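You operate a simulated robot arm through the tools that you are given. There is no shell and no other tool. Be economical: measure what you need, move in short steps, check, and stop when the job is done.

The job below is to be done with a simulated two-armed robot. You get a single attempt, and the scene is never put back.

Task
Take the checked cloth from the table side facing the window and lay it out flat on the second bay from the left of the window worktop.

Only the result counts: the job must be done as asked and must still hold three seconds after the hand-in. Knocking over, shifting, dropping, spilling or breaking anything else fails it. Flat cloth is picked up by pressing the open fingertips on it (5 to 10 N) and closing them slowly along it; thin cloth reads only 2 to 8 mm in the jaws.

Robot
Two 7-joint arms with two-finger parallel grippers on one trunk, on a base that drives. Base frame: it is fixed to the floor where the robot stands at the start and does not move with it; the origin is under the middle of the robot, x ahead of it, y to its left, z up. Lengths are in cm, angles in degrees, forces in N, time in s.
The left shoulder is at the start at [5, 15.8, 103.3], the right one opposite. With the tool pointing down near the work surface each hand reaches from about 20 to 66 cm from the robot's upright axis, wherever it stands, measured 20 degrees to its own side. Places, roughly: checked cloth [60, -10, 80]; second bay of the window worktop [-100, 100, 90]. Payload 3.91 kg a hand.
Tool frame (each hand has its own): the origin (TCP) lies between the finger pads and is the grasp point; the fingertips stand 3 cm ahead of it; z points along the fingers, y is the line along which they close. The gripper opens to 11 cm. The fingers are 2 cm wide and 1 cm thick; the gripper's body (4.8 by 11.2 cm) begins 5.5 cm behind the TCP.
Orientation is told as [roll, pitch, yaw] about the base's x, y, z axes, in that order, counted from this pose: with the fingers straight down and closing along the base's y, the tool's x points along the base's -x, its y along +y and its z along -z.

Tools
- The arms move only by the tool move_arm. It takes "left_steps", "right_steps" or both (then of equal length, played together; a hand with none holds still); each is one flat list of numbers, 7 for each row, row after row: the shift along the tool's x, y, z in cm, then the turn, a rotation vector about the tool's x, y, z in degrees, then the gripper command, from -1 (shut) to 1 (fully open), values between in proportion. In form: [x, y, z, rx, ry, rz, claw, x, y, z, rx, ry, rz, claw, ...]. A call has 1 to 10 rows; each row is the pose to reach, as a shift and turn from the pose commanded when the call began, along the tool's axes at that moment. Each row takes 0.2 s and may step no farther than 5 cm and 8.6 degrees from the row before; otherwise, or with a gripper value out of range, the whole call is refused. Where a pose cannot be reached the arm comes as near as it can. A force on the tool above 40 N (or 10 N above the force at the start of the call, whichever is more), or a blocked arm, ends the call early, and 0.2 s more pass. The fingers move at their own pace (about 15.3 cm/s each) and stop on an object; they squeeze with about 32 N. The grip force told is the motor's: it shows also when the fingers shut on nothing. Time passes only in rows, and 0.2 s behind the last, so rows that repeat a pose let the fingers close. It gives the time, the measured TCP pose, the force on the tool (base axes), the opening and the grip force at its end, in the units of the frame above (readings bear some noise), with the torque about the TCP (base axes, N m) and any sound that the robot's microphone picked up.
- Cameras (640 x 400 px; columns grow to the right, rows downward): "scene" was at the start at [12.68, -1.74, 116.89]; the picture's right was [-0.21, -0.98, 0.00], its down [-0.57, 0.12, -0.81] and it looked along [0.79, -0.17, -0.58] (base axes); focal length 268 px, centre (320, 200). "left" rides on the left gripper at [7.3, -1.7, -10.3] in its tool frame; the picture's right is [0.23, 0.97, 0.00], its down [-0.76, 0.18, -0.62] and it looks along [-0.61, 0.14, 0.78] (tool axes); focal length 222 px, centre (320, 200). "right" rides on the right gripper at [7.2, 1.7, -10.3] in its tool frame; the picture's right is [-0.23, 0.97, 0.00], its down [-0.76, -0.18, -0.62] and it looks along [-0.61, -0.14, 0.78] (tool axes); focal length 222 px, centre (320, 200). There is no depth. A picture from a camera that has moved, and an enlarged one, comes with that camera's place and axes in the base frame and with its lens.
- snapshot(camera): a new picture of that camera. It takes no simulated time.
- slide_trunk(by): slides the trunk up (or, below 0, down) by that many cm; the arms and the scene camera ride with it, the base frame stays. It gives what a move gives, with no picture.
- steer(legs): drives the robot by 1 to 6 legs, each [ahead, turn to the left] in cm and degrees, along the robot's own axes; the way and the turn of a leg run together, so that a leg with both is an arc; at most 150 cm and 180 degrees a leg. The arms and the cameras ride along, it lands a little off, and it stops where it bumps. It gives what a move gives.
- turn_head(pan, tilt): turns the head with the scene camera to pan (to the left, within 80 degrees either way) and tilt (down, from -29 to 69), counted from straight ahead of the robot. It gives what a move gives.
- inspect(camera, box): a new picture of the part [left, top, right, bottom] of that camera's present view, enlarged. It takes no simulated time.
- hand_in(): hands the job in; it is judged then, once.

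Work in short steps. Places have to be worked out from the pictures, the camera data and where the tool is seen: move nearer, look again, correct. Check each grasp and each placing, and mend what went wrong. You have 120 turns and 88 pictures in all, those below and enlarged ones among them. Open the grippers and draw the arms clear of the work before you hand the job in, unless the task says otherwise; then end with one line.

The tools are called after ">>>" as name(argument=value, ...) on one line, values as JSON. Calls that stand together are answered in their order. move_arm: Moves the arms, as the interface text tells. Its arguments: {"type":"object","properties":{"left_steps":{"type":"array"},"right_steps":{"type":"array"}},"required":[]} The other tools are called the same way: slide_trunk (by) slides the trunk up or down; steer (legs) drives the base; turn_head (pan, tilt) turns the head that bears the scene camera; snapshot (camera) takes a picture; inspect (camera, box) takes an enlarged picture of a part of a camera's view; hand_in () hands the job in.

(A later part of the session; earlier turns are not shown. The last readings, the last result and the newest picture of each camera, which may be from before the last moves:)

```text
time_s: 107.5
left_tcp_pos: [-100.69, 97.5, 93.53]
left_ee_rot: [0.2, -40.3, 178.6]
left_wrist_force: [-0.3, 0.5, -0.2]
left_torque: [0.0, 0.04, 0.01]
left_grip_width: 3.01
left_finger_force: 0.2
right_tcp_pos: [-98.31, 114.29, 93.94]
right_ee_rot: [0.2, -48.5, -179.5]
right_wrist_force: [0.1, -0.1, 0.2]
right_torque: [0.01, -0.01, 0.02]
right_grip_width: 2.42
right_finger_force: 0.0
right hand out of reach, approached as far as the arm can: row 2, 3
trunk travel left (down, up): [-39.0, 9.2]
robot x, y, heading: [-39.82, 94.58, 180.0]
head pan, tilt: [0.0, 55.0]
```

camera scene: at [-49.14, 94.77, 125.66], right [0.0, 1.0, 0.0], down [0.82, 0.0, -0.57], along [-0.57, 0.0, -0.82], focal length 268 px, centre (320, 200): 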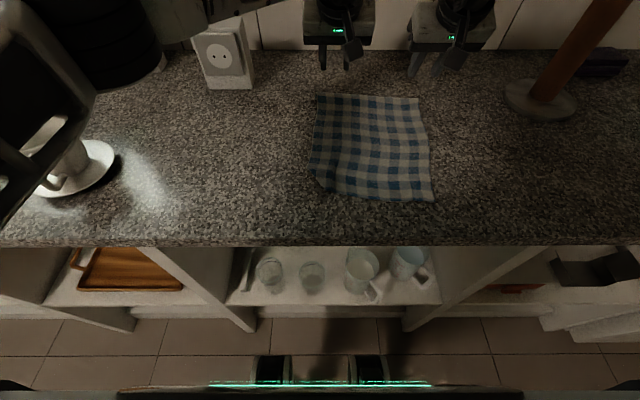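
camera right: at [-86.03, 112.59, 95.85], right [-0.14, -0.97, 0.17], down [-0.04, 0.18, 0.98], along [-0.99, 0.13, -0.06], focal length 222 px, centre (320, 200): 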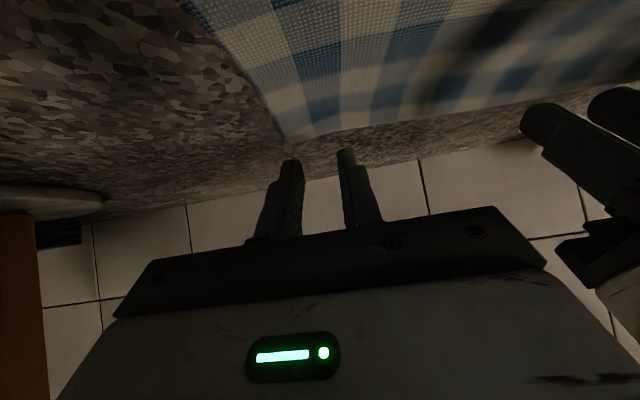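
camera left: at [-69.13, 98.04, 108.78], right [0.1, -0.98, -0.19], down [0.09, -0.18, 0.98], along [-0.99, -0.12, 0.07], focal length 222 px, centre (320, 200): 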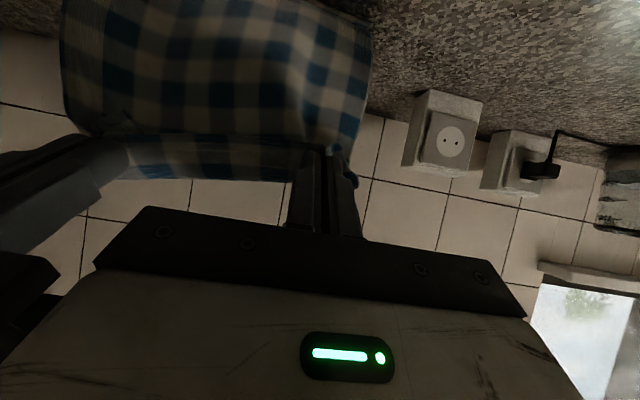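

The right arm is at its limit going down, so the shoulder is too high: I raise both hands 6 cm and lower the trunk 6 cm to regain reach.

>>> move_arm(left_steps=[-1.95, 0, -2.3, 0, 0, 0, -0.45, -3.87, 0, -4.58, 0, 0, 0, -0.45], right_steps=[-2.25, 0, -1.98, 0, 0, 0, -0.56, -4.5, 0, -3.97, 0, 0, 0, -0.56])

>>> slide_trunk(by=-5.5)

>>> move_arm(right_steps=[-0.3, 0.4, 0.35, 0, 0, 0, -0.56, -0.5, 0.9, 0.6, 0, 0, 0, -0.56])

```text
time_s: 108.1
left_tcp_pos: [-100.64, 97.57, 99.51]
left_ee_rot: [0.2, -40.4, 178.8]
left_wrist_force: [0.2, -0.1, -0.4]
left_torque: [0.04, 0.01, 0.0]
left_grip_width: 3.01
left_finger_force: 0.0
right_tcp_pos: [-98.3, 114.32, 99.95]
right_ee_rot: [0.1, -48.5, -179.4]
right_wrist_force: [0.5, -0.4, 1.3]
right_torque: [0.05, 0.0, -0.01]
right_grip_width: 2.4
right_finger_force: 0.0
trunk travel left (down, up): [-39.0, 9.2]
robot x, y, heading: [-39.83, 94.67, 179.7]
head pan, tilt: [0.0, 55.0]
```

```text
time_s: 109.0
left_tcp_pos: [-100.84, 97.64, 94.0]
left_ee_rot: [0.2, -40.3, 178.7]
left_wrist_force: [-0.2, 0.3, -0.6]
left_torque: [0.0, 0.04, -0.03]
left_grip_width: 3.02
left_finger_force: 0.0
right_tcp_pos: [-98.26, 114.28, 94.35]
right_ee_rot: [0.0, -48.5, -179.6]
right_wrist_force: [-0.3, 0.5, 0.2]
right_torque: [0.02, 0.01, -0.01]
right_grip_width: 2.43
right_finger_force: 0.0
trunk travel left (down, up): [-33.5, 14.7]
robot x, y, heading: [-39.97, 94.55, 179.9]
head pan, tilt: [0.0, 55.0]
```

```text
time_s: 109.6
left_tcp_pos: [-100.73, 97.53, 93.89]
left_ee_rot: [0.3, -40.3, 178.7]
left_wrist_force: [0.3, -0.3, 0.1]
left_torque: [-0.01, 0.01, -0.01]
left_grip_width: 3.02
left_finger_force: 0.1
right_tcp_pos: [-99.08, 113.5, 94.4]
right_ee_rot: [0.1, -48.5, -179.6]
right_wrist_force: [0.6, 0.6, 0.0]
right_torque: [0.0, 0.03, 0.03]
right_grip_width: 2.44
right_finger_force: 0.1
trunk travel left (down, up): [-33.5, 14.7]
robot x, y, heading: [-39.99, 94.49, 180.0]
head pan, tilt: [0.0, 55.0]
```

Reach regained. Now lower to contact.

>>> move_arm(left_steps=[0.1, 0, 0.1, 0, 0, 0, -0.45, 0.2, 0, 0.23, 0, 0, 0, -0.45, 0.32, 0, 0.38, 0, 0, 0, -0.45], right_steps=[0.55, 0.2, 0.1, 0, 0, 0, -0.56, 0.85, 0.2, 0.25, 0, 0, 0, -0.56, 1.0, 0.2, 0.4, 0, 0, 0, -0.56])

```text
time_s: 110.4
left_tcp_pos: [-100.74, 97.48, 93.49]
left_ee_rot: [0.2, -40.3, 178.7]
left_wrist_force: [0.1, -0.5, -0.3]
left_torque: [-0.01, -0.02, 0.0]
left_grip_width: 3.02
left_finger_force: 0.0
right_tcp_pos: [-98.6, 113.31, 93.42]
right_ee_rot: [0.1, -48.4, -179.6]
right_wrist_force: [0.2, -0.7, 0.2]
right_torque: [0.01, -0.02, 0.0]
right_grip_width: 2.42
right_finger_force: 0.0
trunk travel left (down, up): [-33.5, 14.7]
robot x, y, heading: [-39.77, 94.56, 179.5]
head pan, tilt: [0.0, 55.0]
```

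Still free; lower 0.3–0.5 more.

>>> move_arm(left_steps=[0.13, 0, 0.15, 0, 0, 0, -0.45, 0.26, 0, 0.3, 0, 0, 0, -0.45, 0.32, 0, 0.38, 0, 0, 0, -0.45], right_steps=[0.15, 0, 0.13, 0, 0, 0, -0.56, 0.3, 0, 0.26, 0, 0, 0, -0.56, 0.38, 0, 0.33, 0, 0, 0, -0.56])

```text
time_s: 111.2
left_tcp_pos: [-100.69, 97.57, 93.04]
left_ee_rot: [0.1, -40.5, 178.7]
left_wrist_force: [0.8, -0.1, 6.4]
left_torque: [-0.01, 0.07, -0.01]
left_grip_width: 3.02
left_finger_force: 0.1
right_tcp_pos: [-98.62, 113.29, 92.89]
right_ee_rot: [0.1, -48.6, -179.5]
right_wrist_force: [-0.2, -0.2, 1.5]
right_torque: [0.02, 0.02, 0.0]
right_grip_width: 2.42
right_finger_force: 0.1
trunk travel left (down, up): [-33.5, 14.7]
robot x, y, heading: [-40.36, 94.32, 179.6]
head pan, tilt: [0.0, 55.0]
```

Left presses at 6 N; right needs a little more. Then both close slowly.

>>> move_arm(left_steps=[0, 0, 0, 0, 0, 0, -0.47, 0.03, 0, 0.03, 0, 0, 0, -0.51, 0.03, 0, 0.03, 0, 0, 0, -0.55, 0.03, 0, 0.03, 0, 0, 0, -0.59, 0.03, 0, 0.03, 0, 0, 0, -0.63, 0.03, 0, 0.03, 0, 0, 0, -0.67, 0.03, 0, 0.03, 0, 0, 0, -0.71, 0.03, 0, 0.03, 0, 0, 0, -0.75, 0.03, 0, 0.03, 0, 0, 0, -0.79, 0.03, 0, 0.03, 0, 0, 0, -0.82], right_steps=[0.1, 0, 0.09, 0, 0, 0, -0.56, 0.16, 0, 0.14, 0, 0, 0, -0.58, 0.16, 0, 0.14, 0, 0, 0, -0.61, 0.16, 0, 0.14, 0, 0, 0, -0.64, 0.16, 0, 0.14, 0, 0, 0, -0.67, 0.16, 0, 0.14, 0, 0, 0, -0.7, 0.16, 0, 0.14, 0, 0, 0, -0.73, 0.16, 0, 0.14, 0, 0, 0, -0.76, 0.16, 0, 0.14, 0, 0, 0, -0.79, 0.16, 0, 0.14, 0, 0, 0, -0.82])

>>> move_arm(left_steps=[0, 0, 0, 0, 0, 0, -0.86, 0, 0, 0, 0, 0, 0, -0.9, 0, 0, 0, 0, 0, 0, -0.94, 0, 0, 0, 0, 0, 0, -1, 0, 0, 0, 0, 0, 0, -1], right_steps=[0, 0, 0, 0, 0, 0, -0.86, 0, 0, 0, 0, 0, 0, -0.9, 0, 0, 0, 0, 0, 0, -0.94, 0, 0, 0, 0, 0, 0, -1, 0, 0, 0, 0, 0, 0, -1])

```text
time_s: 113.4
left_tcp_pos: [-100.64, 97.48, 93.13]
left_ee_rot: [0.1, -40.5, 178.9]
left_wrist_force: [-0.4, 1.4, 12.8]
left_torque: [0.08, 0.17, -0.03]
left_grip_width: 1.01
left_finger_force: 0.1
right_tcp_pos: [-98.5, 113.21, 92.89]
right_ee_rot: [0.1, -48.7, -179.5]
right_wrist_force: [-0.4, -2.5, 13.5]
right_torque: [-0.04, 0.18, 0.0]
right_grip_width: 0.89
right_finger_force: 0.0
trunk travel left (down, up): [-33.5, 14.7]
robot x, y, heading: [-40.27, 94.51, 179.8]
head pan, tilt: [0.0, 55.0]
```

```text
time_s: 114.6
left_tcp_pos: [-100.44, 97.53, 93.11]
left_ee_rot: [0.0, -40.4, 178.8]
left_wrist_force: [0.3, 4.6, 12.6]
left_torque: [0.12, 0.13, -0.05]
left_grip_width: 0.2
left_finger_force: 31.9
right_tcp_pos: [-98.59, 113.13, 92.94]
right_ee_rot: [0.1, -48.8, -179.4]
right_wrist_force: [-1.2, -3.5, 15.2]
right_torque: [-0.12, 0.21, 0.09]
right_grip_width: 0.0
right_finger_force: 31.9
trunk travel left (down, up): [-33.5, 14.7]
robot x, y, heading: [-40.2, 94.62, 179.8]
head pan, tilt: [0.0, 55.0]
```

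Left has the fold (2 mm), right missed. I lift the left 4 cm, and right clear, and look.

>>> move_arm(left_steps=[-0.65, 0, -0.76, 0, 0, 0, -1, -1.3, 0, -1.5, 0, 0, 0, -1, -2.6, 0, -3.06, 0, 0, 0, -1, -2.6, 0, -3.06, 0, 0, 0, -1], right_steps=[-0.75, 0, -0.66, 0, 0, 0, -1, -1.5, 0, -1.3, 0, 0, 0, -1, -3, 0, -2.6, 0, 0, 0, -0.56, -3, 0, -2.6, 0, 0, 0, -0.56])

>>> snapshot(camera="right")

```text
time_s: 115.6
left_tcp_pos: [-100.82, 97.55, 96.81]
left_ee_rot: [0.3, -40.2, 178.7]
left_wrist_force: [-0.6, 0.1, 0.1]
left_torque: [-0.01, -0.02, -0.02]
left_grip_width: 0.19
left_finger_force: 31.6
right_tcp_pos: [-98.6, 113.25, 96.51]
right_ee_rot: [0.1, -48.5, -179.6]
right_wrist_force: [0.7, -0.1, 0.1]
right_torque: [0.0, -0.01, -0.03]
right_grip_width: 2.41
right_finger_force: 0.1
trunk travel left (down, up): [-33.5, 14.7]
robot x, y, heading: [-40.11, 94.31, 179.9]
head pan, tilt: [0.0, 55.0]
```

```text
10 pictures are left
camera right: at [-86.17, 111.81, 97.96], right [-0.14, -0.97, 0.17], down [-0.04, 0.18, 0.98], along [-0.99, 0.13, -0.06], focal length 222 px, centre (320, 200)
```

right: 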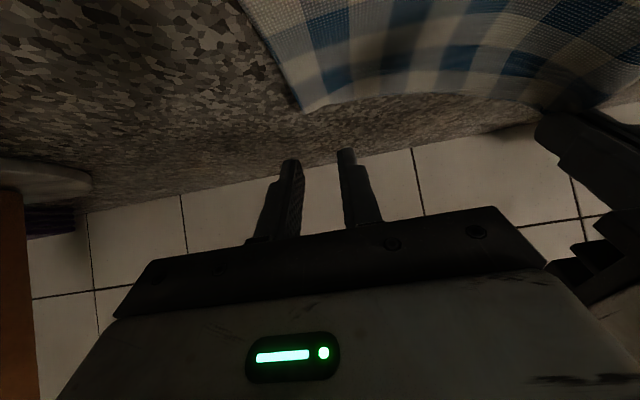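

I lift the left further (6 cm) to free the flap, with a slight move back, and look from the scene camera.

>>> move_arm(left_steps=[-1, 0, -1.9, 0, 0, 0, -1, -2, 0, -3.8, 0, 0, 0, -1, -3, 0, -5.5, 0, 0, 0, -1, -3, 0, -5.5, 0, 0, 0, -1], right_steps=[-2, -0.7, -1.8, 0, 0, 0, -0.56, -4, -1.5, -3.6, 0, 0, 0, -0.56, -6, -3, -4, 0, 0, 0, -0.56, -6, -5, -4, 0, 0, 0, -0.56])

>>> inspect(camera="scene", box=[270, 40, 470, 190])

```text
time_s: 116.6
left_tcp_pos: [-99.46, 97.6, 103.11]
left_ee_rot: [0.2, -40.2, 178.7]
left_wrist_force: [-0.8, -1.6, -0.5]
left_torque: [0.0, -0.01, -0.02]
left_grip_width: 0.18
left_finger_force: 32.2
right_tcp_pos: [-99.68, 118.19, 103.83]
right_ee_rot: [0.2, -48.6, -179.5]
right_wrist_force: [-0.1, 0.6, 0.1]
right_torque: [-0.04, 0.01, -0.01]
right_grip_width: 2.42
right_finger_force: 0.1
trunk travel left (down, up): [-33.5, 14.7]
robot x, y, heading: [-40.03, 95.04, 180.0]
head pan, tilt: [0.0, 55.0]
```

```text
2.67 times, centred on (370, 115) of scene
camera zoom: at [-51.11, 94.77, 120.16], right [0.0, 1.0, 0.0], down [0.82, 0.0, -0.57], along [-0.57, 0.0, -0.82], focal length 716 px, centre (187, 427)
```

zoom: 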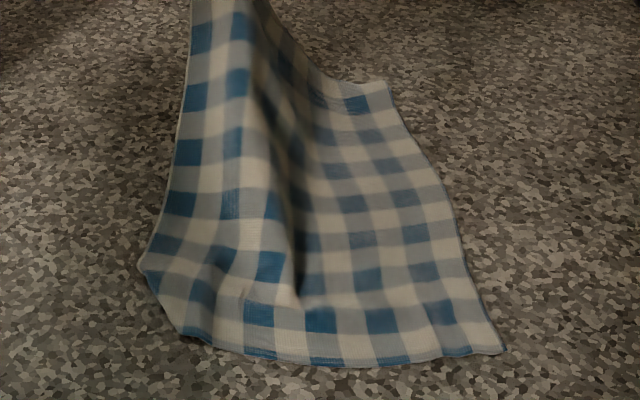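

Now lower the left part again: slightly farther out first, then down and back, so the freed hem lands outward.

>>> move_arm(left_steps=[-2.67, 0, 2.26, 0, 0, 0, -1, -0.59, 0, 4.42, 0, 0, 0, -1, 1.58, 0, 6.52, 0, 0, 0, -1, 3.57, 0, 8.11, 0, 0, 0, -1, 4.6, 0, 8.55, 0, 0, 0, -1])

>>> inspect(camera="scene", box=[270, 40, 470, 190])

```text
time_s: 117.8
left_tcp_pos: [-101.45, 97.57, 93.54]
left_ee_rot: [0.2, -40.3, 178.7]
left_wrist_force: [0.2, -0.2, 1.7]
left_torque: [-0.03, 0.01, -0.01]
left_grip_width: 0.22
left_finger_force: 32.0
right_tcp_pos: [-99.72, 118.24, 103.82]
right_ee_rot: [0.2, -48.5, -179.7]
right_wrist_force: [-1.0, 0.0, 0.3]
right_torque: [-0.02, -0.02, 0.0]
right_grip_width: 2.42
right_finger_force: 0.1
trunk travel left (down, up): [-33.5, 14.7]
robot x, y, heading: [-39.75, 94.6, 179.6]
head pan, tilt: [0.0, 55.0]
```

```text
2.67 times, centred on (370, 115) of scene
camera zoom: at [-51.09, 94.75, 120.17], right [0.0, 1.0, 0.0], down [0.82, 0.0, -0.57], along [-0.57, 0.0, -0.82], focal length 716 px, centre (187, 427)
```

zoom: 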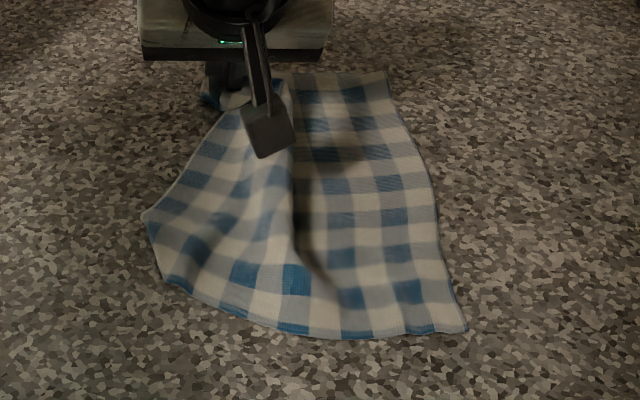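

The hem's far-left corner popped out. The pinch is slightly too far right, so I slide it 2 cm left and 0.8 cm outward, then press and open to spread.

>>> move_arm(left_steps=[-0.3, 0.7, 0.2, 0, 0, 0, -1, -0.6, 1.4, 0.5, 0, 0, 0, -1, -0.6, 2.1, 0.55, 0, 0, 0, -1, -0.35, 2.1, 0.85, 0, 0, 0, -0.9, -0.35, 2.1, 0.85, 0, 0, 0, -0.8, -0.35, 2.1, 0.85, 0, 0, 0, -0.7, -0.35, 2.1, 0.85, 0, 0, 0, -0.55, -0.35, 2.1, 0.85, 0, 0, 0, -0.4, -0.35, 2.1, 0.85, 0, 0, 0, -0.2, -0.35, 2.1, 0.85, 0, 0, 0, 0])

>>> move_arm(left_steps=[-0.4, 0, -0.5, 0, 0, 0, 0, -1.6, 0, -1.8, 0, 0, 0, 0, -4, 0, -4.6, 0, 0, 0, 0, -6, 0, -7, 0, 0, 0, 0, -5, 4, -9, 0, 0, 0, 0, -4, 8, -10, 0, 0, 0, 0])

>>> inspect(camera="scene", box=[270, 60, 470, 200])

```text
time_s: 120.0
left_tcp_pos: [-102.38, 95.47, 93.19]
left_ee_rot: [0.1, -40.2, 178.7]
left_wrist_force: [0.9, -0.4, 0.2]
left_torque: [-0.03, -0.01, 0.02]
left_grip_width: 5.53
left_finger_force: 0.1
right_tcp_pos: [-99.73, 118.2, 103.82]
right_ee_rot: [0.1, -48.6, -179.6]
right_wrist_force: [0.3, 0.4, 1.0]
right_torque: [-0.01, 0.03, -0.01]
right_grip_width: 2.41
right_finger_force: 0.2
trunk travel left (down, up): [-33.5, 14.7]
robot x, y, heading: [-40.2, 94.66, 179.9]
head pan, tilt: [0.0, 55.0]
```

```text
time_s: 121.4
left_tcp_pos: [-98.96, 87.35, 103.36]
left_ee_rot: [0.0, -40.3, 178.7]
left_wrist_force: [-0.3, -0.7, -0.7]
left_torque: [-0.03, -0.01, 0.0]
left_grip_width: 5.52
left_finger_force: 0.1
right_tcp_pos: [-99.78, 118.22, 103.85]
right_ee_rot: [0.1, -48.5, -179.5]
right_wrist_force: [0.0, -0.4, -0.1]
right_torque: [0.0, -0.01, 0.01]
right_grip_width: 2.39
right_finger_force: 0.2
trunk travel left (down, up): [-33.5, 14.7]
robot x, y, heading: [-40.11, 94.61, 179.6]
head pan, tilt: [0.0, 55.0]
```

```text
2.86 times, centred on (370, 130) of scene
camera zoom: at [-51.1, 94.71, 120.16], right [0.0, 1.0, 0.0], down [0.82, 0.0, -0.57], along [-0.57, 0.0, -0.82], focal length 767 px, centre (177, 400)
```

zoom: 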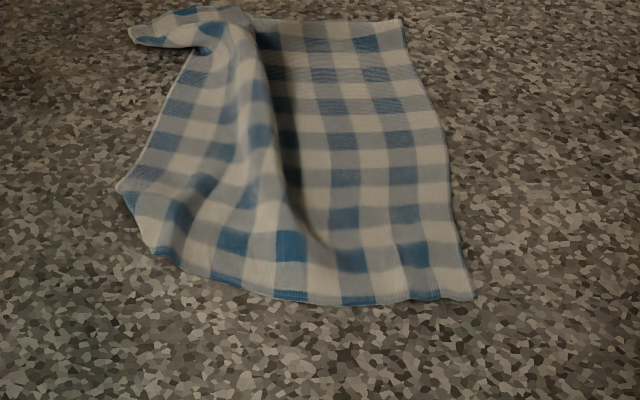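

That pinch distorted the left side (ridge) though the hem popped out. I'll regrasp the near edge and lay it once more with vertical tools; first bring both hands back over the near edge.

>>> move_arm(left_steps=[2.12, 0, -1.8, 0, 8, 0, -0.45, 4.25, 0, -3.6, 0, 16, 0, -0.45, 6.37, 0, -5.4, 0, 24, 0, -0.45, 8.5, 0, -7.2, 0, 32, 0, -0.45, 10.6, 0, -9, 0, 40, 0, -0.45, 12.74, 0, -10.8, 0, 40, 0, -0.45, 12.74, -3, -10.8, 0, 40, 0, -0.45, 12.74, -6, -10.8, 0, 40, 0, -0.45, 12.74, -9.2, -10.8, 0, 40, 0, -0.45], right_steps=[2.18, 0, -2.48, 0, 8, 0, -0.45, 4.36, 0, -4.96, 0, 16, 0, -0.45, 6.55, 0, -7.45, 0, 24, 0, -0.45, 8.73, 0, -9.93, 0, 32, 0, -0.45, 10.9, 0, -12.4, 0, 40, 0, -0.45, 13.1, 0, -14.9, 0, 48, 0, -0.45, 13.1, 3.3, -14.9, 0, 48, 0, -0.45, 13.1, 6.6, -14.9, 0, 48, 0, -0.45, 13.1, 9.9, -14.9, 0, 48, 0, -0.45])

>>> snapshot(camera="left")

```text
time_s: 123.4
left_tcp_pos: [-82.13, 96.27, 103.38]
left_ee_rot: [0.2, -0.3, 178.9]
left_wrist_force: [-0.1, 0.2, -1.0]
left_torque: [0.0, 0.05, 0.0]
left_grip_width: 3.01
left_finger_force: 0.2
right_tcp_pos: [-79.74, 108.54, 103.79]
right_ee_rot: [0.1, -0.5, -179.5]
right_wrist_force: [1.3, 0.9, -0.1]
right_torque: [0.05, -0.01, 0.02]
right_grip_width: 2.99
right_finger_force: 0.1
trunk travel left (down, up): [-33.5, 14.7]
robot x, y, heading: [-40.5, 94.97, 179.8]
head pan, tilt: [0.0, 55.0]
```

```text
6 pictures are left
camera left: at [-74.81, 97.92, 113.64], right [0.21, -0.98, 0.0], down [-0.76, -0.16, 0.63], along [-0.61, -0.13, -0.78], focal length 222 px, centre (320, 200)
```

left: 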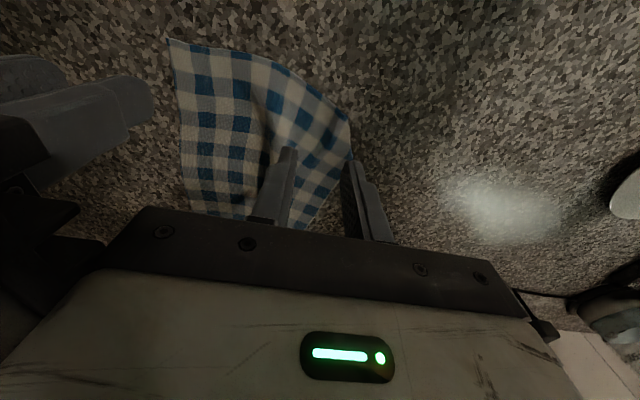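

Near corners: right [-78.7, 110.1], left diagonal from [-79.5, 98] to [-81.9, 93.2]. I lower both hands onto the near edge.

>>> move_arm(left_steps=[0, 0, 4, 0, 0, 0, -0.45, -0.2, 0, 8, 0, 0, 0, -0.45, -0.2, 0, 9.4, 0, 0, 0, -0.45, -0.2, 0, 10.1, 0, 0, 0, -0.45], right_steps=[0.2, 0.6, 4, 0, 0, 0, -0.56, 0.4, 0.6, 8, 0, 0, 0, -0.56, 0.4, 0.6, 9.8, 0, 0, 0, -0.56, 0.4, 0.6, 10.5, 0, 0, 0, -0.56])

>>> move_arm(left_steps=[0, 0, 0.12, 0, 0, 0, -0.45, 0, 0, 0.22, 0, 0, 0, -0.45, 0, 0, 0.22, 0, 0, 0, -0.45], right_steps=[0, 0, 0.12, 0, 0, 0, -0.56, 0, 0, 0.22, 0, 0, 0, -0.56, 0, 0, 0.22, 0, 0, 0, -0.56])

```text
time_s: 124.4
left_tcp_pos: [-82.37, 96.29, 93.23]
left_ee_rot: [0.2, -0.3, 178.7]
left_wrist_force: [0.1, 0.2, 1.1]
left_torque: [-0.01, 0.01, -0.02]
left_grip_width: 3.04
left_finger_force: 0.4
right_tcp_pos: [-79.51, 107.95, 93.32]
right_ee_rot: [0.1, -0.6, -179.5]
right_wrist_force: [-0.3, 0.1, 0.6]
right_torque: [0.0, -0.02, -0.02]
right_grip_width: 2.4
right_finger_force: 0.0
trunk travel left (down, up): [-33.5, 14.7]
robot x, y, heading: [-40.41, 94.89, 179.8]
head pan, tilt: [0.0, 55.0]
```

```text
time_s: 125.2
left_tcp_pos: [-82.37, 96.36, 93.15]
left_ee_rot: [0.1, -0.3, 178.8]
left_wrist_force: [-0.1, -0.7, 12.2]
left_torque: [-0.33, 0.05, 0.0]
left_grip_width: 3.06
left_finger_force: 0.0
right_tcp_pos: [-79.49, 107.88, 93.09]
right_ee_rot: [0.0, -0.6, -179.5]
right_wrist_force: [-0.6, 0.8, 3.7]
right_torque: [0.03, 0.02, 0.01]
right_grip_width: 2.42
right_finger_force: 0.1
trunk travel left (down, up): [-33.5, 14.7]
robot x, y, heading: [-40.21, 94.92, 179.6]
head pan, tilt: [0.0, 55.0]
```

Left 12 N, right 4 N; adjust (left eases, right presses slightly) and close slowly.

>>> move_arm(left_steps=[0, 0, -0.05, 0, 0, 0, -0.47, 0, 0, -0.05, 0, 0, 0, -0.51, 0, 0, -0.05, 0, 0, 0, -0.55, 0, 0, -0.05, 0, 0, 0, -0.59, 0, 0, -0.05, 0, 0, 0, -0.63, 0, 0, -0.05, 0, 0, 0, -0.67, 0, 0, -0.05, 0, 0, 0, -0.71], right_steps=[0, 0, 0.1, 0, 0, 0, -0.56, 0, 0, 0.1, 0, 0, 0, -0.59, 0, 0, 0.1, 0, 0, 0, -0.62, 0, 0, 0.1, 0, 0, 0, -0.65, 0, 0, 0.1, 0, 0, 0, -0.68, 0, 0, 0.1, 0, 0, 0, -0.71, 0, 0, 0.1, 0, 0, 0, -0.74])

>>> move_arm(left_steps=[0, 0, 0, 0, 0, 0, -0.75, 0, 0, 0, 0, 0, 0, -0.79, 0, 0, 0, 0, 0, 0, -0.83, 0, 0, 0, 0, 0, 0, -0.87, 0, 0, 0, 0, 0, 0, -0.91, 0, 0, 0, 0, 0, 0, -0.95, 0, 0, 0, 0, 0, 0, -1, 0, 0, 0, 0, 0, 0, -1], right_steps=[0, 0, 0, 0, 0, 0, -0.78, 0, 0, 0, 0, 0, 0, -0.82, 0, 0, 0, 0, 0, 0, -0.85, 0, 0, 0, 0, 0, 0, -0.88, 0, 0, 0, 0, 0, 0, -0.92, 0, 0, 0, 0, 0, 0, -0.95, 0, 0, 0, 0, 0, 0, -1, 0, 0, 0, 0, 0, 0, -1])

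```text
time_s: 126.8
left_tcp_pos: [-82.39, 96.27, 93.31]
left_ee_rot: [0.2, -0.4, 178.8]
left_wrist_force: [-1.4, 0.9, 8.8]
left_torque: [-0.09, 0.04, -0.04]
left_grip_width: 1.53
left_finger_force: 0.0
right_tcp_pos: [-79.23, 107.91, 93.22]
right_ee_rot: [0.0, -0.6, -179.6]
right_wrist_force: [-0.7, -1.2, 20.0]
right_torque: [0.04, -0.02, -0.02]
right_grip_width: 1.46
right_finger_force: 0.1
trunk travel left (down, up): [-33.5, 14.7]
robot x, y, heading: [-40.05, 94.6, 179.8]
head pan, tilt: [0.0, 55.0]
```

```text
time_s: 128.6
left_tcp_pos: [-82.33, 96.32, 93.28]
left_ee_rot: [0.1, -0.4, 178.8]
left_wrist_force: [1.1, 5.1, 6.8]
left_torque: [0.09, 0.0, 0.05]
left_grip_width: 0.2
left_finger_force: 31.9
right_tcp_pos: [-79.5, 107.81, 93.15]
right_ee_rot: [0.2, -0.6, -179.5]
right_wrist_force: [-1.7, -6.3, 21.3]
right_torque: [-0.14, -0.03, 0.0]
right_grip_width: 0.21
right_finger_force: 31.6
trunk travel left (down, up): [-33.5, 14.7]
robot x, y, heading: [-40.01, 94.66, 179.9]
head pan, tilt: [0.0, 55.0]
```

Both grips hold. I lift up and forward with vertical tools, left ending 3 cm lower to offset its deeper grip, then raise the trunk.

>>> move_arm(left_steps=[0, 0, -1.2, 0, 0, 0, -1, 0, 0, -3.2, 0, 0, 0, -1, -1.5, 0, -5.2, 0, 0, 0, -1, -3, 0, -7.2, 0, 0, 0, -1, -4.5, 0, -9.2, 0, 0, 0, -1, -6, 0, -11, 0, 0, 0, -1, -7.5, 0, -11.1, 0, 0, 0, -1, -9.2, 0, -11.1, 0, 0, 0, -1], right_steps=[0, 0, -1.5, 0, 0, 0, -1, -1, 0, -4, 0, 0, 0, -1, -2.8, 0, -6.5, 0, 0, 0, -1, -4.6, 0, -9, 0, 0, 0, -1, -6.4, 0, -11.5, 0, 0, 0, -1, -8.2, 0, -14, 0, 0, 0, -1, -10.1, 0, -14, 0, 0, 0, -1, -12, 0, -14, 0, 0, 0, -1])

>>> slide_trunk(by=13)

>>> turn_head(pan=0, tilt=42)

>>> snapshot(camera="scene")

```text
time_s: 130.4
left_tcp_pos: [-90.09, 97.39, 104.44]
left_ee_rot: [-1.5, -0.4, 177.7]
left_wrist_force: [1.5, 14.5, 2.8]
left_torque: [0.48, -0.08, 0.13]
left_grip_width: 0.23
left_finger_force: 31.6
right_tcp_pos: [-87.57, 109.55, 106.45]
right_ee_rot: [1.2, -0.9, -178.7]
right_wrist_force: [-1.9, -14.5, -2.7]
right_torque: [-0.43, 0.05, 0.05]
right_grip_width: 0.23
right_finger_force: 31.8
right hand out of reach, approached as far as the arm can: row 5, 6, 7, 8
trunk travel left (down, up): [-33.5, 14.7]
robot x, y, heading: [-39.93, 94.44, 179.6]
head pan, tilt: [0.0, 55.0]
stopped in row 8 (left hand): the force on the tool passed its limit at 42 N (the readings are from after the stop); the commanded pose is now the measured one
```

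```text
time_s: 131.9
left_tcp_pos: [-90.21, 97.43, 117.36]
left_ee_rot: [-1.2, -0.5, 178.0]
left_wrist_force: [2.9, 24.3, 4.6]
left_torque: [0.79, -0.11, 0.22]
left_grip_width: 0.23
left_finger_force: 32.0
right_tcp_pos: [-87.67, 109.53, 119.39]
right_ee_rot: [1.3, -1.0, -178.7]
right_wrist_force: [-2.1, -25.0, -4.7]
right_torque: [-0.72, 0.01, 0.12]
right_grip_width: 0.21
right_finger_force: 32.4
trunk travel left (down, up): [-46.5, 1.7]
robot x, y, heading: [-40.16, 94.4, 179.5]
head pan, tilt: [0.0, 55.0]
```

```text
time_s: 132.7
left_tcp_pos: [-90.19, 97.41, 117.47]
left_ee_rot: [-1.2, -0.3, 177.9]
left_wrist_force: [2.4, 24.8, 4.3]
left_torque: [0.77, -0.14, 0.21]
left_grip_width: 0.23
left_finger_force: 31.9
right_tcp_pos: [-87.69, 109.66, 119.36]
right_ee_rot: [1.4, -1.0, -178.7]
right_wrist_force: [-2.7, -23.3, -5.6]
right_torque: [-0.74, 0.04, 0.09]
right_grip_width: 0.24
right_finger_force: 32.5
trunk travel left (down, up): [-46.5, 1.7]
robot x, y, heading: [-39.92, 94.45, 180.0]
head pan, tilt: [0.0, 42.0]
```

```text
5 pictures are left
camera scene: at [-52.27, 94.76, 134.93], right [0.0, 1.0, 0.0], down [0.67, 0.0, -0.74], along [-0.74, 0.0, -0.67], focal length 268 px, centre (320, 200)
```

scene: 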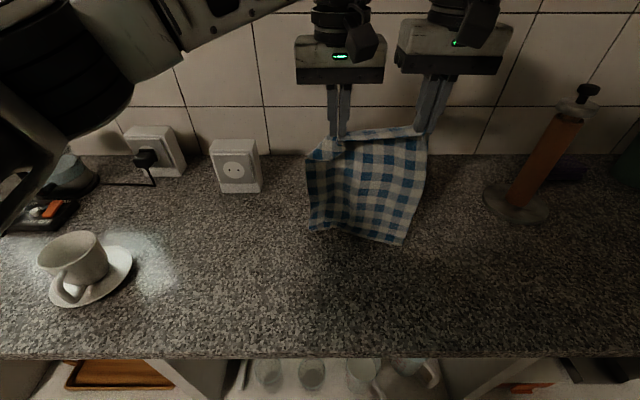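

Right is limited to x≈−88 with a vertical tool, so I tilt both 40° while extending to x≈−98, keeping the hem just above the worktop.

>>> move_arm(left_steps=[-1.56, -0.1, 0.2, 0, -8, 0, -1, -3.1, -0.2, 0.4, 0, -16, 0, -1, -4.7, -0.3, 0.6, 0, -24, 0, -1, -6.2, -0.3, 0.8, 0, -32, 0, -1, -7.8, -0.3, 0.9, 0, -40, 0, -1, -7.8, -0.3, 0.9, 0, -40, 0, -1], right_steps=[-2.06, 0, 0, 0, -8, 0, -1, -4.1, 0, 0, 0, -16, 0, -1, -6.2, 0, 0, 0, -24, 0, -1, -8.2, 0, 0, 0, -32, 0, -1, -10.3, 0, 0, 0, -40, 0, -1, -10.3, 0, 0, 0, -40, 0, -1])

```text
time_s: 134.1
left_tcp_pos: [-98.0, 97.83, 116.56]
left_ee_rot: [-1.5, -40.5, 178.9]
left_wrist_force: [-1.6, 14.7, 6.3]
left_torque: [0.55, 0.12, -0.2]
left_grip_width: 0.22
left_finger_force: 31.9
right_tcp_pos: [-97.84, 109.47, 119.45]
right_ee_rot: [1.5, -40.8, -179.6]
right_wrist_force: [1.1, -15.6, -6.0]
right_torque: [-0.28, -0.2, 0.39]
right_grip_width: 0.2
right_finger_force: 32.1
trunk travel left (down, up): [-46.5, 1.7]
robot x, y, heading: [-39.81, 94.6, 180.0]
head pan, tilt: [0.0, 42.0]
```

Reached. I try 3 cm more for margin, then let the cloth settle and check the hem.

>>> move_arm(left_steps=[-1.15, 0, 0.97, 0, 0, 0, -1, -2.3, 0, 1.93, 0, 0, 0, -1, -2.3, 0, 1.93, 0, 0, 0, -1, -2.3, 0, 1.93, 0, 0, 0, -1], right_steps=[-1.15, 0, 0.97, 0, 0, 0, -1, -2.3, 0, 1.93, 0, 0, 0, -1, -2.3, 0, 1.93, 0, 0, 0, -1, -2.3, 0, 1.93, 0, 0, 0, -1])

>>> inspect(camera="scene", box=[270, 90, 450, 220])

```text
time_s: 135.1
left_tcp_pos: [-101.13, 98.21, 116.68]
left_ee_rot: [-1.5, -40.5, 178.7]
left_wrist_force: [-0.3, 17.4, 5.9]
left_torque: [0.53, 0.12, -0.2]
left_grip_width: 0.2
left_finger_force: 31.9
right_tcp_pos: [-100.65, 109.74, 119.64]
right_ee_rot: [1.6, -40.8, -179.7]
right_wrist_force: [1.4, -17.1, -5.7]
right_torque: [-0.37, -0.21, 0.45]
right_grip_width: 0.22
right_finger_force: 32.1
right hand out of reach, approached as far as the arm can: row 2, 3, 4
trunk travel left (down, up): [-46.5, 1.7]
robot x, y, heading: [-39.92, 94.15, 179.9]
head pan, tilt: [0.0, 42.0]
```

```text
3.08 times, centred on (360, 155) of scene
camera zoom: at [-52.27, 94.77, 134.93], right [0.0, 1.0, 0.0], down [0.67, 0.0, -0.74], along [-0.74, 0.0, -0.67], focal length 826 px, centre (197, 338)
```

zoom: 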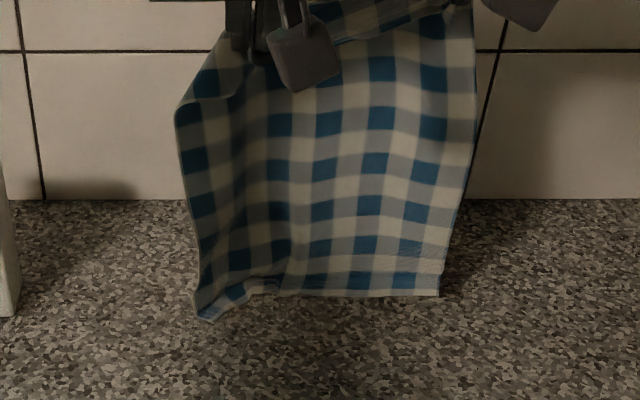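

The left hem corner hangs ~2.5 cm lower; I level it and bring the hem to just above the surface, letting it settle.

>>> move_arm(left_steps=[-0.4, 0, -0.5, 0, 0, 0, -1, -0.8, 0, -1, 0, 0, 0, -1, -0.2, 0, -0.3, 0, 0, 0, -1, 0.5, 0, 0.6, 0, 0, 0, -1, 0.5, 0, 0.6, 0, 0, 0, -1, 0.5, 0, 0.6, 0, 0, 0, -1, 0.5, 0, 0.6, 0, 0, 0, -1], right_steps=[0, 0, 0, 0, 0, 0, -1, 0, 0, 0, 0, 0, 0, -1, 0.9, 0, 1.05, 0, 0, 0, -1, 1.83, 0, 2.12, 0, 0, 0, -1, 1.83, 0, 2.12, 0, 0, 0, -1, 1.83, 0, 2.12, 0, 0, 0, -1, 1.83, 0, 2.12, 0, 0, 0, -1])

>>> move_arm(left_steps=[0.74, 0, -0.37, 0, 0, 0, -1, 1.47, 0, -0.74, 0, 0, 0, -1, 2.21, 0, -1.11, 0, 0, 0, -1, 2.95, 0, -1.48, 0, 0, 0, -1, 3.69, 0, -1.86, 0, 0, 0, -1, 4.42, 0, -2.23, 0, 0, 0, -1, 5.16, 0, -2.6, 0, 0, 0, -1], right_steps=[0.74, 0, -0.37, 0, 0, 0, -1, 1.47, 0, -0.74, 0, 0, 0, -1, 2.21, 0, -1.11, 0, 0, 0, -1, 2.95, 0, -1.48, 0, 0, 0, -1, 3.69, 0, -1.86, 0, 0, 0, -1, 4.42, 0, -2.23, 0, 0, 0, -1, 5.16, 0, -2.6, 0, 0, 0, -1])

>>> inspect(camera="scene", box=[270, 90, 450, 220])

```text
time_s: 136.7
left_tcp_pos: [-100.99, 97.86, 115.82]
left_ee_rot: [-1.3, -40.4, 178.9]
left_wrist_force: [-0.4, 10.5, 1.6]
left_torque: [0.29, 0.03, -0.18]
left_grip_width: 0.21
left_finger_force: 31.9
right_tcp_pos: [-100.68, 109.71, 116.8]
right_ee_rot: [1.3, -40.9, -179.8]
right_wrist_force: [0.8, -9.4, -2.1]
right_torque: [-0.17, -0.06, 0.24]
right_grip_width: 0.21
right_finger_force: 31.5
trunk travel left (down, up): [-46.5, 1.7]
robot x, y, heading: [-40.02, 94.51, 180.1]
head pan, tilt: [0.0, 42.0]
```

```text
time_s: 138.3
left_tcp_pos: [-95.33, 97.88, 114.44]
left_ee_rot: [-1.3, -40.3, 178.9]
left_wrist_force: [-1.1, 11.7, 2.3]
left_torque: [0.33, 0.08, -0.16]
left_grip_width: 0.24
left_finger_force: 31.4
right_tcp_pos: [-95.01, 109.7, 115.39]
right_ee_rot: [1.5, -40.9, -179.6]
right_wrist_force: [0.2, -12.5, -1.8]
right_torque: [-0.22, -0.1, 0.29]
right_grip_width: 0.23
right_finger_force: 32.0
trunk travel left (down, up): [-46.5, 1.7]
robot x, y, heading: [-40.22, 94.55, 179.9]
head pan, tilt: [0.0, 42.0]
```

```text
3.08 times, centred on (360, 155) of scene
camera zoom: at [-52.24, 94.76, 134.94], right [0.0, 1.0, 0.0], down [0.67, 0.0, -0.74], along [-0.74, 0.0, -0.67], focal length 826 px, centre (197, 338)
```

zoom: 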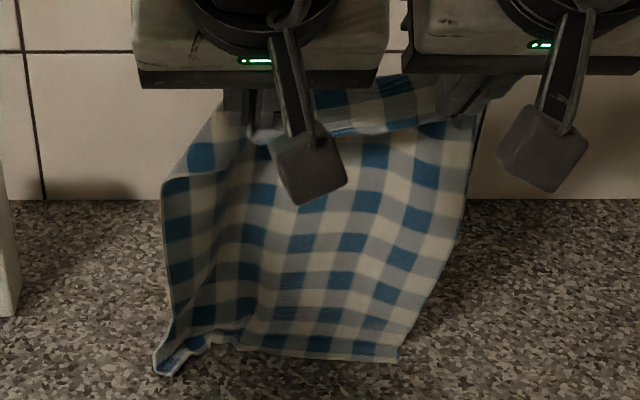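

Hem is close to the surface and trailing; left outer corner touches first. I continue back-dominant, then at 45°.

>>> move_arm(left_steps=[0.93, 0, -0.14, 0, 0, 0, -1, 1.86, 0, -0.29, 0, 0, 0, -1, 2.79, 0, -0.43, 0, 0, 0, -1, 3.72, 0, -0.58, 0, 0, 0, -1, 4.65, 0, -0.72, 0, 0, 0, -1, 5.58, 0, -0.86, 0, 0, 0, -1, 6.51, 0, -1.0, 0, 0, 0, -1, 7.44, 0, -1.15, 0, 0, 0, -1], right_steps=[0.93, 0, -0.14, 0, 0, 0, -1, 1.86, 0, -0.29, 0, 0, 0, -1, 2.79, 0, -0.43, 0, 0, 0, -1, 3.72, 0, -0.58, 0, 0, 0, -1, 4.65, 0, -0.72, 0, 0, 0, -1, 5.58, 0, -0.86, 0, 0, 0, -1, 6.51, 0, -1.0, 0, 0, 0, -1, 7.44, 0, -1.15, 0, 0, 0, -1])

>>> move_arm(left_steps=[1.41, 0, 0.1, 0, 0, 0, -1, 2.82, 0, 0.21, 0, 0, 0, -1, 4.23, 0, 0.31, 0, 0, 0, -1, 5.64, 0, 0.42, 0, 0, 0, -1, 7.05, 0, 0.52, 0, 0, 0, -1, 8.46, 0, 0.62, 0, 0, 0, -1, 9.87, 0, 0.73, 0, 0, 0, -1, 11.28, 0, 0.83, 0, 0, 0, -1, 12.69, 0, 0.94, 0, 0, 0, -1], right_steps=[1.41, 0, 0.1, 0, 0, 0, -1, 2.82, 0, 0.21, 0, 0, 0, -1, 4.23, 0, 0.31, 0, 0, 0, -1, 5.64, 0, 0.42, 0, 0, 0, -1, 7.05, 0, 0.52, 0, 0, 0, -1, 8.46, 0, 0.62, 0, 0, 0, -1, 9.87, 0, 0.73, 0, 0, 0, -1, 11.28, 0, 0.83, 0, 0, 0, -1, 12.69, 0, 0.94, 0, 0, 0, -1])

```text
time_s: 140.1
left_tcp_pos: [-89.06, 97.68, 110.47]
left_ee_rot: [-1.5, -40.4, 178.9]
left_wrist_force: [-0.3, 16.5, 2.3]
left_torque: [0.48, 0.08, -0.2]
left_grip_width: 0.2
left_finger_force: 32.3
right_tcp_pos: [-88.64, 109.76, 111.48]
right_ee_rot: [1.7, -40.9, -179.8]
right_wrist_force: [0.3, -16.4, -2.6]
right_torque: [-0.3, -0.09, 0.36]
right_grip_width: 0.24
right_finger_force: 31.8
trunk travel left (down, up): [-46.5, 1.7]
robot x, y, heading: [-39.93, 94.49, 179.5]
head pan, tilt: [0.0, 42.0]
```

```text
time_s: 142.1
left_tcp_pos: [-79.92, 97.55, 101.64]
left_ee_rot: [-1.6, -40.3, 179.0]
left_wrist_force: [-1.8, 19.2, 3.1]
left_torque: [0.58, 0.06, -0.23]
left_grip_width: 0.22
left_finger_force: 32.0
right_tcp_pos: [-79.56, 109.68, 102.46]
right_ee_rot: [1.7, -40.7, -179.7]
right_wrist_force: [1.3, -19.3, -3.3]
right_torque: [-0.34, -0.12, 0.46]
right_grip_width: 0.2
right_finger_force: 32.3
trunk travel left (down, up): [-46.5, 1.7]
robot x, y, heading: [-39.93, 94.81, 180.0]
head pan, tilt: [0.0, 42.0]
```

>>> move_arm(left_steps=[0.85, 0, 0.31, 0, 0, 0, -1, 1.69, 0, 0.62, 0, 0, 0, -1, 2.54, 0, 0.93, 0, 0, 0, -1, 3.38, 0, 1.24, 0, 0, 0, -1, 4.23, 0, 1.55, 0, 0, 0, -1, 5.07, 0, 1.86, 0, 0, 0, -1, 5.92, 0, 2.17, 0, 0, 0, -1, 6.76, 0, 2.48, 0, 0, 0, -1], right_steps=[1.09, 0, 0.21, 0, 0, 0, -1, 2.18, 0, 0.43, 0, 0, 0, -1, 3.27, 0, 0.64, 0, 0, 0, -1, 4.37, 0, 0.86, 0, 0, 0, -1, 5.46, 0, 1.07, 0, 0, 0, -1, 6.55, 0, 1.28, 0, 0, 0, -1, 7.64, 0, 1.5, 0, 0, 0, -1, 8.73, 0, 1.71, 0, 0, 0, -1])

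>>> move_arm(left_steps=[0, 0, 0, 0, 8, 0, -1, 0, 0, 0, 0, 16, 0, -1, 0, 0, 0, 0, 24, 0, -1, 0, 0, 0, 0, 32, 0, -1, 0, 0, 0, 0, 40, 0, -1], right_steps=[0, 0, 0, 0, 8, 0, -1, 0, 0, 0, 0, 16, 0, -1, 0, 0, 0, 0, 24, 0, -1, 0, 0, 0, 0, 32, 0, -1, 0, 0, 0, 0, 40, 0, -1])

>>> turn_head(pan=0, tilt=55)

>>> snapshot(camera="scene")

```text
time_s: 143.9
left_tcp_pos: [-76.34, 98.37, 95.84]
left_ee_rot: [-3.5, -40.5, 179.3]
left_wrist_force: [-0.9, 15.8, 3.3]
left_torque: [0.51, 0.06, -0.19]
left_grip_width: 0.21
left_finger_force: 31.9
right_tcp_pos: [-75.54, 110.65, 97.07]
right_ee_rot: [2.9, -40.5, -179.4]
right_wrist_force: [-0.4, -16.3, -2.6]
right_torque: [-0.33, -0.07, 0.39]
right_grip_width: 0.21
right_finger_force: 32.2
right hand out of reach, approached as far as the arm can: row 5, 6, 7, 8
trunk travel left (down, up): [-46.5, 1.7]
robot x, y, heading: [-40.16, 94.78, 179.8]
head pan, tilt: [0.0, 42.0]
stopped in row 8 (right hand): the force on the tool passed its limit at 42 N (the readings are from after the stop); the commanded pose is now the measured one
```

```text
time_s: 145.1
left_tcp_pos: [-76.4, 98.29, 95.7]
left_ee_rot: [-2.7, -0.4, 177.3]
left_wrist_force: [-0.1, 24.7, 3.4]
left_torque: [0.78, 0.05, 0.26]
left_grip_width: 0.23
left_finger_force: 32.0
right_tcp_pos: [-75.72, 110.78, 96.94]
right_ee_rot: [2.4, -0.6, -177.9]
right_wrist_force: [1.8, -24.8, -2.4]
right_torque: [-0.7, -0.06, 0.13]
right_grip_width: 0.2
right_finger_force: 31.9
trunk travel left (down, up): [-46.5, 1.7]
robot x, y, heading: [-39.9, 94.62, 180.0]
head pan, tilt: [0.0, 42.0]
```

```text
time_s: 145.9
left_tcp_pos: [-76.39, 98.29, 95.84]
left_ee_rot: [-2.7, -0.6, 177.4]
left_wrist_force: [-1.8, 23.5, 2.9]
left_torque: [0.74, 0.03, 0.2]
left_grip_width: 0.23
left_finger_force: 32.1
right_tcp_pos: [-75.76, 110.78, 97.05]
right_ee_rot: [2.3, -0.8, -178.0]
right_wrist_force: [0.7, -23.7, -2.8]
right_torque: [-0.75, -0.04, 0.1]
right_grip_width: 0.19
right_finger_force: 31.4
trunk travel left (down, up): [-46.5, 1.7]
robot x, y, heading: [-39.92, 94.67, 180.0]
head pan, tilt: [0.0, 55.0]
```

```text
2 pictures are left
camera scene: at [-51.12, 94.76, 133.17], right [0.0, 1.0, 0.0], down [0.82, 0.0, -0.57], along [-0.57, 0.0, -0.82], focal length 268 px, centre (320, 200)
```

scene: 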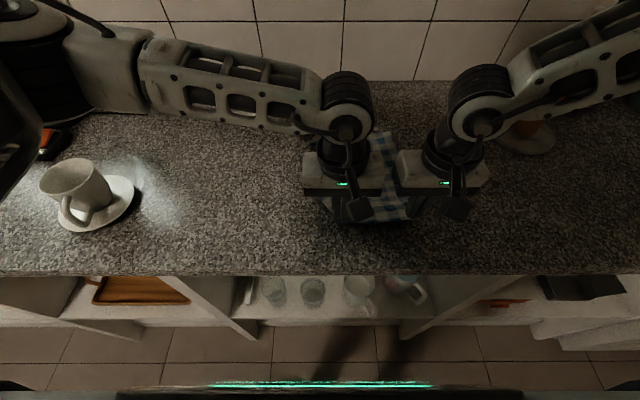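

Far edge at x≈−100, hands at −76. I lower the trunk 2.3 cm, then draw back slightly and set the right down.

>>> slide_trunk(by=-2.2)

>>> move_arm(left_steps=[0.3, -0.2, 0, 0, 0, 0, -1, 0.6, -0.3, 0, 0, 0, 0, -1, 1, -0.4, 0, 0, 0, 0, -1, 1, -0.4, 0.1, 0, 0, 0, -1], right_steps=[0.8, 0, 0.3, 0, 0, 0, -1, 1.6, 0, 0.6, 0, 0, 0, -1, 2.4, 0, 0.9, 0, 0, 0, -1, 2.4, 0, 1.3, 0, 0, 0, -1])

```text
time_s: 146.5
left_tcp_pos: [-76.48, 98.31, 93.51]
left_ee_rot: [-2.7, -0.6, 177.4]
left_wrist_force: [-0.7, 24.2, 3.1]
left_torque: [0.75, 0.02, 0.22]
left_grip_width: 0.23
left_finger_force: 31.6
right_tcp_pos: [-75.75, 110.62, 94.83]
right_ee_rot: [2.3, -0.8, -178.0]
right_wrist_force: [1.8, -25.1, -2.4]
right_torque: [-0.74, -0.04, 0.14]
right_grip_width: 0.21
right_finger_force: 32.5
trunk travel left (down, up): [-44.3, 3.9]
robot x, y, heading: [-39.73, 94.85, 179.6]
head pan, tilt: [0.0, 55.0]
```

```text
time_s: 147.5
left_tcp_pos: [-75.43, 98.71, 93.39]
left_ee_rot: [-2.4, -0.5, 177.4]
left_wrist_force: [1.1, 18.5, 0.0]
left_torque: [0.55, -0.02, 0.13]
left_grip_width: 0.21
left_finger_force: 32.5
right_tcp_pos: [-73.37, 110.75, 93.56]
right_ee_rot: [2.1, -0.7, -178.0]
right_wrist_force: [-1.0, -18.1, -0.1]
right_torque: [-0.55, 0.02, 0.07]
right_grip_width: 0.2
right_finger_force: 31.5
trunk travel left (down, up): [-44.3, 3.9]
robot x, y, heading: [-39.82, 94.44, 179.7]
head pan, tilt: [0.0, 55.0]
```

Press lightly and open slowly to spread the gathers.

>>> move_arm(left_steps=[0, 0, 0.25, 0, 0, 0, -1, 0, 0, 0.35, 0, 0, 0, -0.92, 0, 0, 0.35, 0, 0, 0, -0.84, 0, 0, 0.35, 0, 0, 0, -0.76, 0, 0, 0.35, 0, 0, 0, -0.68, 0, 0, 0.35, 0, 0, 0, -0.6, 0, 0, 0.35, 0, 0, 0, -0.5, 0, 0, 0.35, 0, 0, 0, -0.4, 0, 0, 0.35, 0, 0, 0, -0.25, 0, 0, 0.35, 0, 0, 0, -0.1], right_steps=[0, 0, 0.35, 0, 0, 0, -1, 0, 0, 0.45, 0, 0, 0, -0.92, 0, 0, 0.45, 0, 0, 0, -0.84, 0, 0, 0.45, 0, 0, 0, -0.76, 0, 0, 0.45, 0, 0, 0, -0.68, 0, 0, 0.45, 0, 0, 0, -0.6, 0, 0, 0.45, 0, 0, 0, -0.55, 0, 0, 0.45, 0, 0, 0, -0.5, 0, 0, 0.45, 0, 0, 0, -0.45, 0, 0, 0.45, 0, 0, 0, -0.4])

>>> move_arm(left_steps=[0, 0, -0.6, 0, 0, 0, -0.1, 0, 0, -2, 0, 0, 0, -0.1, 0, 0, -6, 0, 0, 0, -0.1, 0, 0, -10, 0, 0, 0, -0.1, 3, 3, -10, 0, 0, 0, -0.1, 6, 6, -10, 0, 0, 0, -0.1, 8, 10, -10, 0, 0, 0, -0.1], right_steps=[0, 0, -0.6, 0, 0, 0, -0.4, 0, 0, -2, 0, 0, 0, -0.4, 0, 0, -6, 0, 0, 0, -0.4, 0, 0, -10, 0, 0, 0, -0.4, 3, -3, -10, 0, 0, 0, -0.4, 6, -6, -10, 0, 0, 0, -0.4, 8, -9, -10, 0, 0, 0, -0.4])

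>>> inspect(camera="scene", box=[280, 110, 460, 245])

```text
time_s: 149.7
left_tcp_pos: [-75.32, 98.57, 93.26]
left_ee_rot: [-2.6, -0.8, 177.4]
left_wrist_force: [-0.9, 6.8, 23.4]
left_torque: [-0.34, 0.19, -0.05]
left_grip_width: 4.5
left_finger_force: 0.1
right_tcp_pos: [-73.14, 110.86, 93.28]
right_ee_rot: [2.1, -0.9, -178.0]
right_wrist_force: [-1.9, -8.9, 31.7]
right_torque: [0.41, 0.08, 0.04]
right_grip_width: 2.8
right_finger_force: 0.1
trunk travel left (down, up): [-44.3, 3.9]
robot x, y, heading: [-40.05, 94.34, 179.8]
head pan, tilt: [0.0, 55.0]
```

```text
time_s: 151.3
left_tcp_pos: [-67.81, 87.88, 102.64]
left_ee_rot: [-2.2, -0.6, 177.5]
left_wrist_force: [-0.2, -0.3, -0.3]
left_torque: [0.03, 0.02, 0.0]
left_grip_width: 4.97
left_finger_force: 0.0
right_tcp_pos: [-66.59, 120.77, 102.76]
right_ee_rot: [1.9, -0.5, -177.9]
right_wrist_force: [-0.1, 0.1, -0.5]
right_torque: [0.0, 0.02, -0.03]
right_grip_width: 3.32
right_finger_force: 0.1
right hand out of reach, approached as far as the arm can: row 7
trunk travel left (down, up): [-44.3, 3.9]
robot x, y, heading: [-39.91, 94.61, 180.0]
head pan, tilt: [0.0, 55.0]
```

```text
2.96 times, centred on (370, 178) of scene
camera zoom: at [-51.06, 94.74, 130.97], right [0.0, 1.0, 0.0], down [0.82, 0.0, -0.57], along [-0.57, 0.0, -0.82], focal length 796 px, centre (172, 267)
```

zoom: 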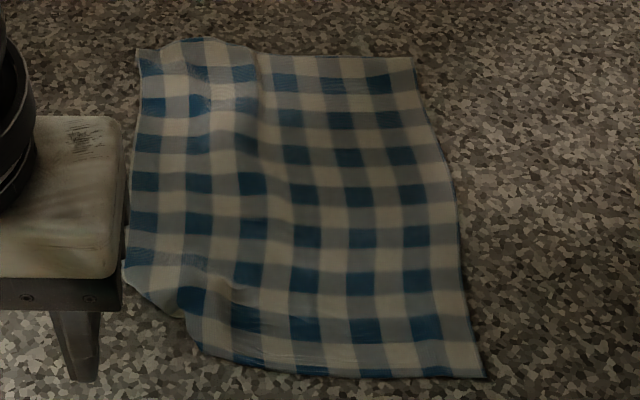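

Mostly flat now; a low hump remains near the far-left (y≈98) and the near-left corner is tucked. I take the left hand to straddle the hump, to spread it by press-and-open.

>>> slide_trunk(by=-6)

>>> move_arm(left_steps=[0, 0, -4.5, -1, 0, 0, -0.1, -4, 0, -5, -2.2, -8, 0, -0.1, -8.5, -1, -5, -2.2, -16, 0, -0.1, -13, -2, -5, -2.2, -16, 0, -0.1, -17.5, -3.5, -5, -2.2, -16, 0, -0.1, -22, -5.5, -5, -2.2, -16, 0, -0.1, -26, -7.5, -5, -2.2, -16, 0, -0.1, -28.7, -8.7, -5, -2.2, -16, 0, -0.1, -28.7, -8.7, -2, -2.2, -16, 0, -0.1])

```text
time_s: 152.3
left_tcp_pos: [-67.95, 87.66, 96.69]
left_ee_rot: [-2.2, -0.6, 177.5]
left_wrist_force: [-0.1, 0.2, 0.5]
left_torque: [0.0, 0.01, 0.01]
left_grip_width: 4.95
left_finger_force: 0.0
right_tcp_pos: [-66.61, 120.68, 96.73]
right_ee_rot: [1.9, -0.4, -178.0]
right_wrist_force: [0.9, -0.1, -0.5]
right_torque: [0.01, 0.02, 0.0]
right_grip_width: 3.31
right_finger_force: 0.0
trunk travel left (down, up): [-38.3, 9.9]
robot x, y, heading: [-39.94, 94.41, 179.7]
head pan, tilt: [0.0, 55.0]
```

```text
time_s: 154.3
left_tcp_pos: [-96.13, 97.69, 99.07]
left_ee_rot: [0.0, -16.7, 177.6]
left_wrist_force: [-0.3, -0.7, 0.3]
left_torque: [-0.03, -0.01, 0.02]
left_grip_width: 4.97
left_finger_force: 0.1
right_tcp_pos: [-66.56, 120.73, 96.76]
right_ee_rot: [1.9, -0.5, -177.9]
right_wrist_force: [-0.4, 0.0, 0.1]
right_torque: [0.0, -0.03, 0.0]
right_grip_width: 3.29
right_finger_force: 0.1
trunk travel left (down, up): [-38.3, 9.9]
robot x, y, heading: [-39.71, 94.61, 179.7]
head pan, tilt: [0.0, 55.0]
```

>>> move_arm(left_steps=[0.1, 0, 3, 0, 0, 0, -0.1, 0.34, 0, 5.2, 0, 0, 0, -0.1, 0.4, 0, 5.5, 0, 0, 0, -0.1, 0.45, 0, 5.7, 0, 0, 0, -0.1])

```text
time_s: 155.3
left_tcp_pos: [-97.31, 97.78, 93.66]
left_ee_rot: [0.0, -16.6, 177.7]
left_wrist_force: [0.0, -0.3, 0.2]
left_torque: [0.0, 0.02, 0.01]
left_grip_width: 4.92
left_finger_force: 0.0
right_tcp_pos: [-66.53, 120.68, 96.54]
right_ee_rot: [1.9, -0.5, -178.0]
right_wrist_force: [0.6, 0.5, -0.4]
right_torque: [0.0, 0.02, -0.01]
right_grip_width: 3.3
right_finger_force: 0.0
trunk travel left (down, up): [-38.3, 9.9]
robot x, y, heading: [-40.11, 94.56, 180.1]
head pan, tilt: [0.0, 55.0]
```

Just above; press a bit more and then open to spread the hump.

>>> move_arm(left_steps=[0.05, 0, 0.2, 0, 0, 0, -0.1, 0.12, 0, 0.4, 0, 0, 0, -0.1, 0.16, 0, 0.52, 0, 0, 0, -0.1, 0.16, 0, 0.52, 0, 0, 0, -0.1])

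```text
time_s: 156.3
left_tcp_pos: [-97.16, 97.79, 93.39]
left_ee_rot: [0.0, -16.8, 177.7]
left_wrist_force: [-0.2, -0.5, 14.6]
left_torque: [-0.06, 0.01, -0.06]
left_grip_width: 4.95
left_finger_force: 0.1
right_tcp_pos: [-66.45, 120.79, 96.67]
right_ee_rot: [2.0, -0.6, -178.0]
right_wrist_force: [-0.9, -0.4, 0.3]
right_torque: [-0.03, 0.0, 0.0]
right_grip_width: 3.3
right_finger_force: 0.1
trunk travel left (down, up): [-38.3, 9.9]
robot x, y, heading: [-39.73, 94.47, 179.7]
head pan, tilt: [0.0, 55.0]
```

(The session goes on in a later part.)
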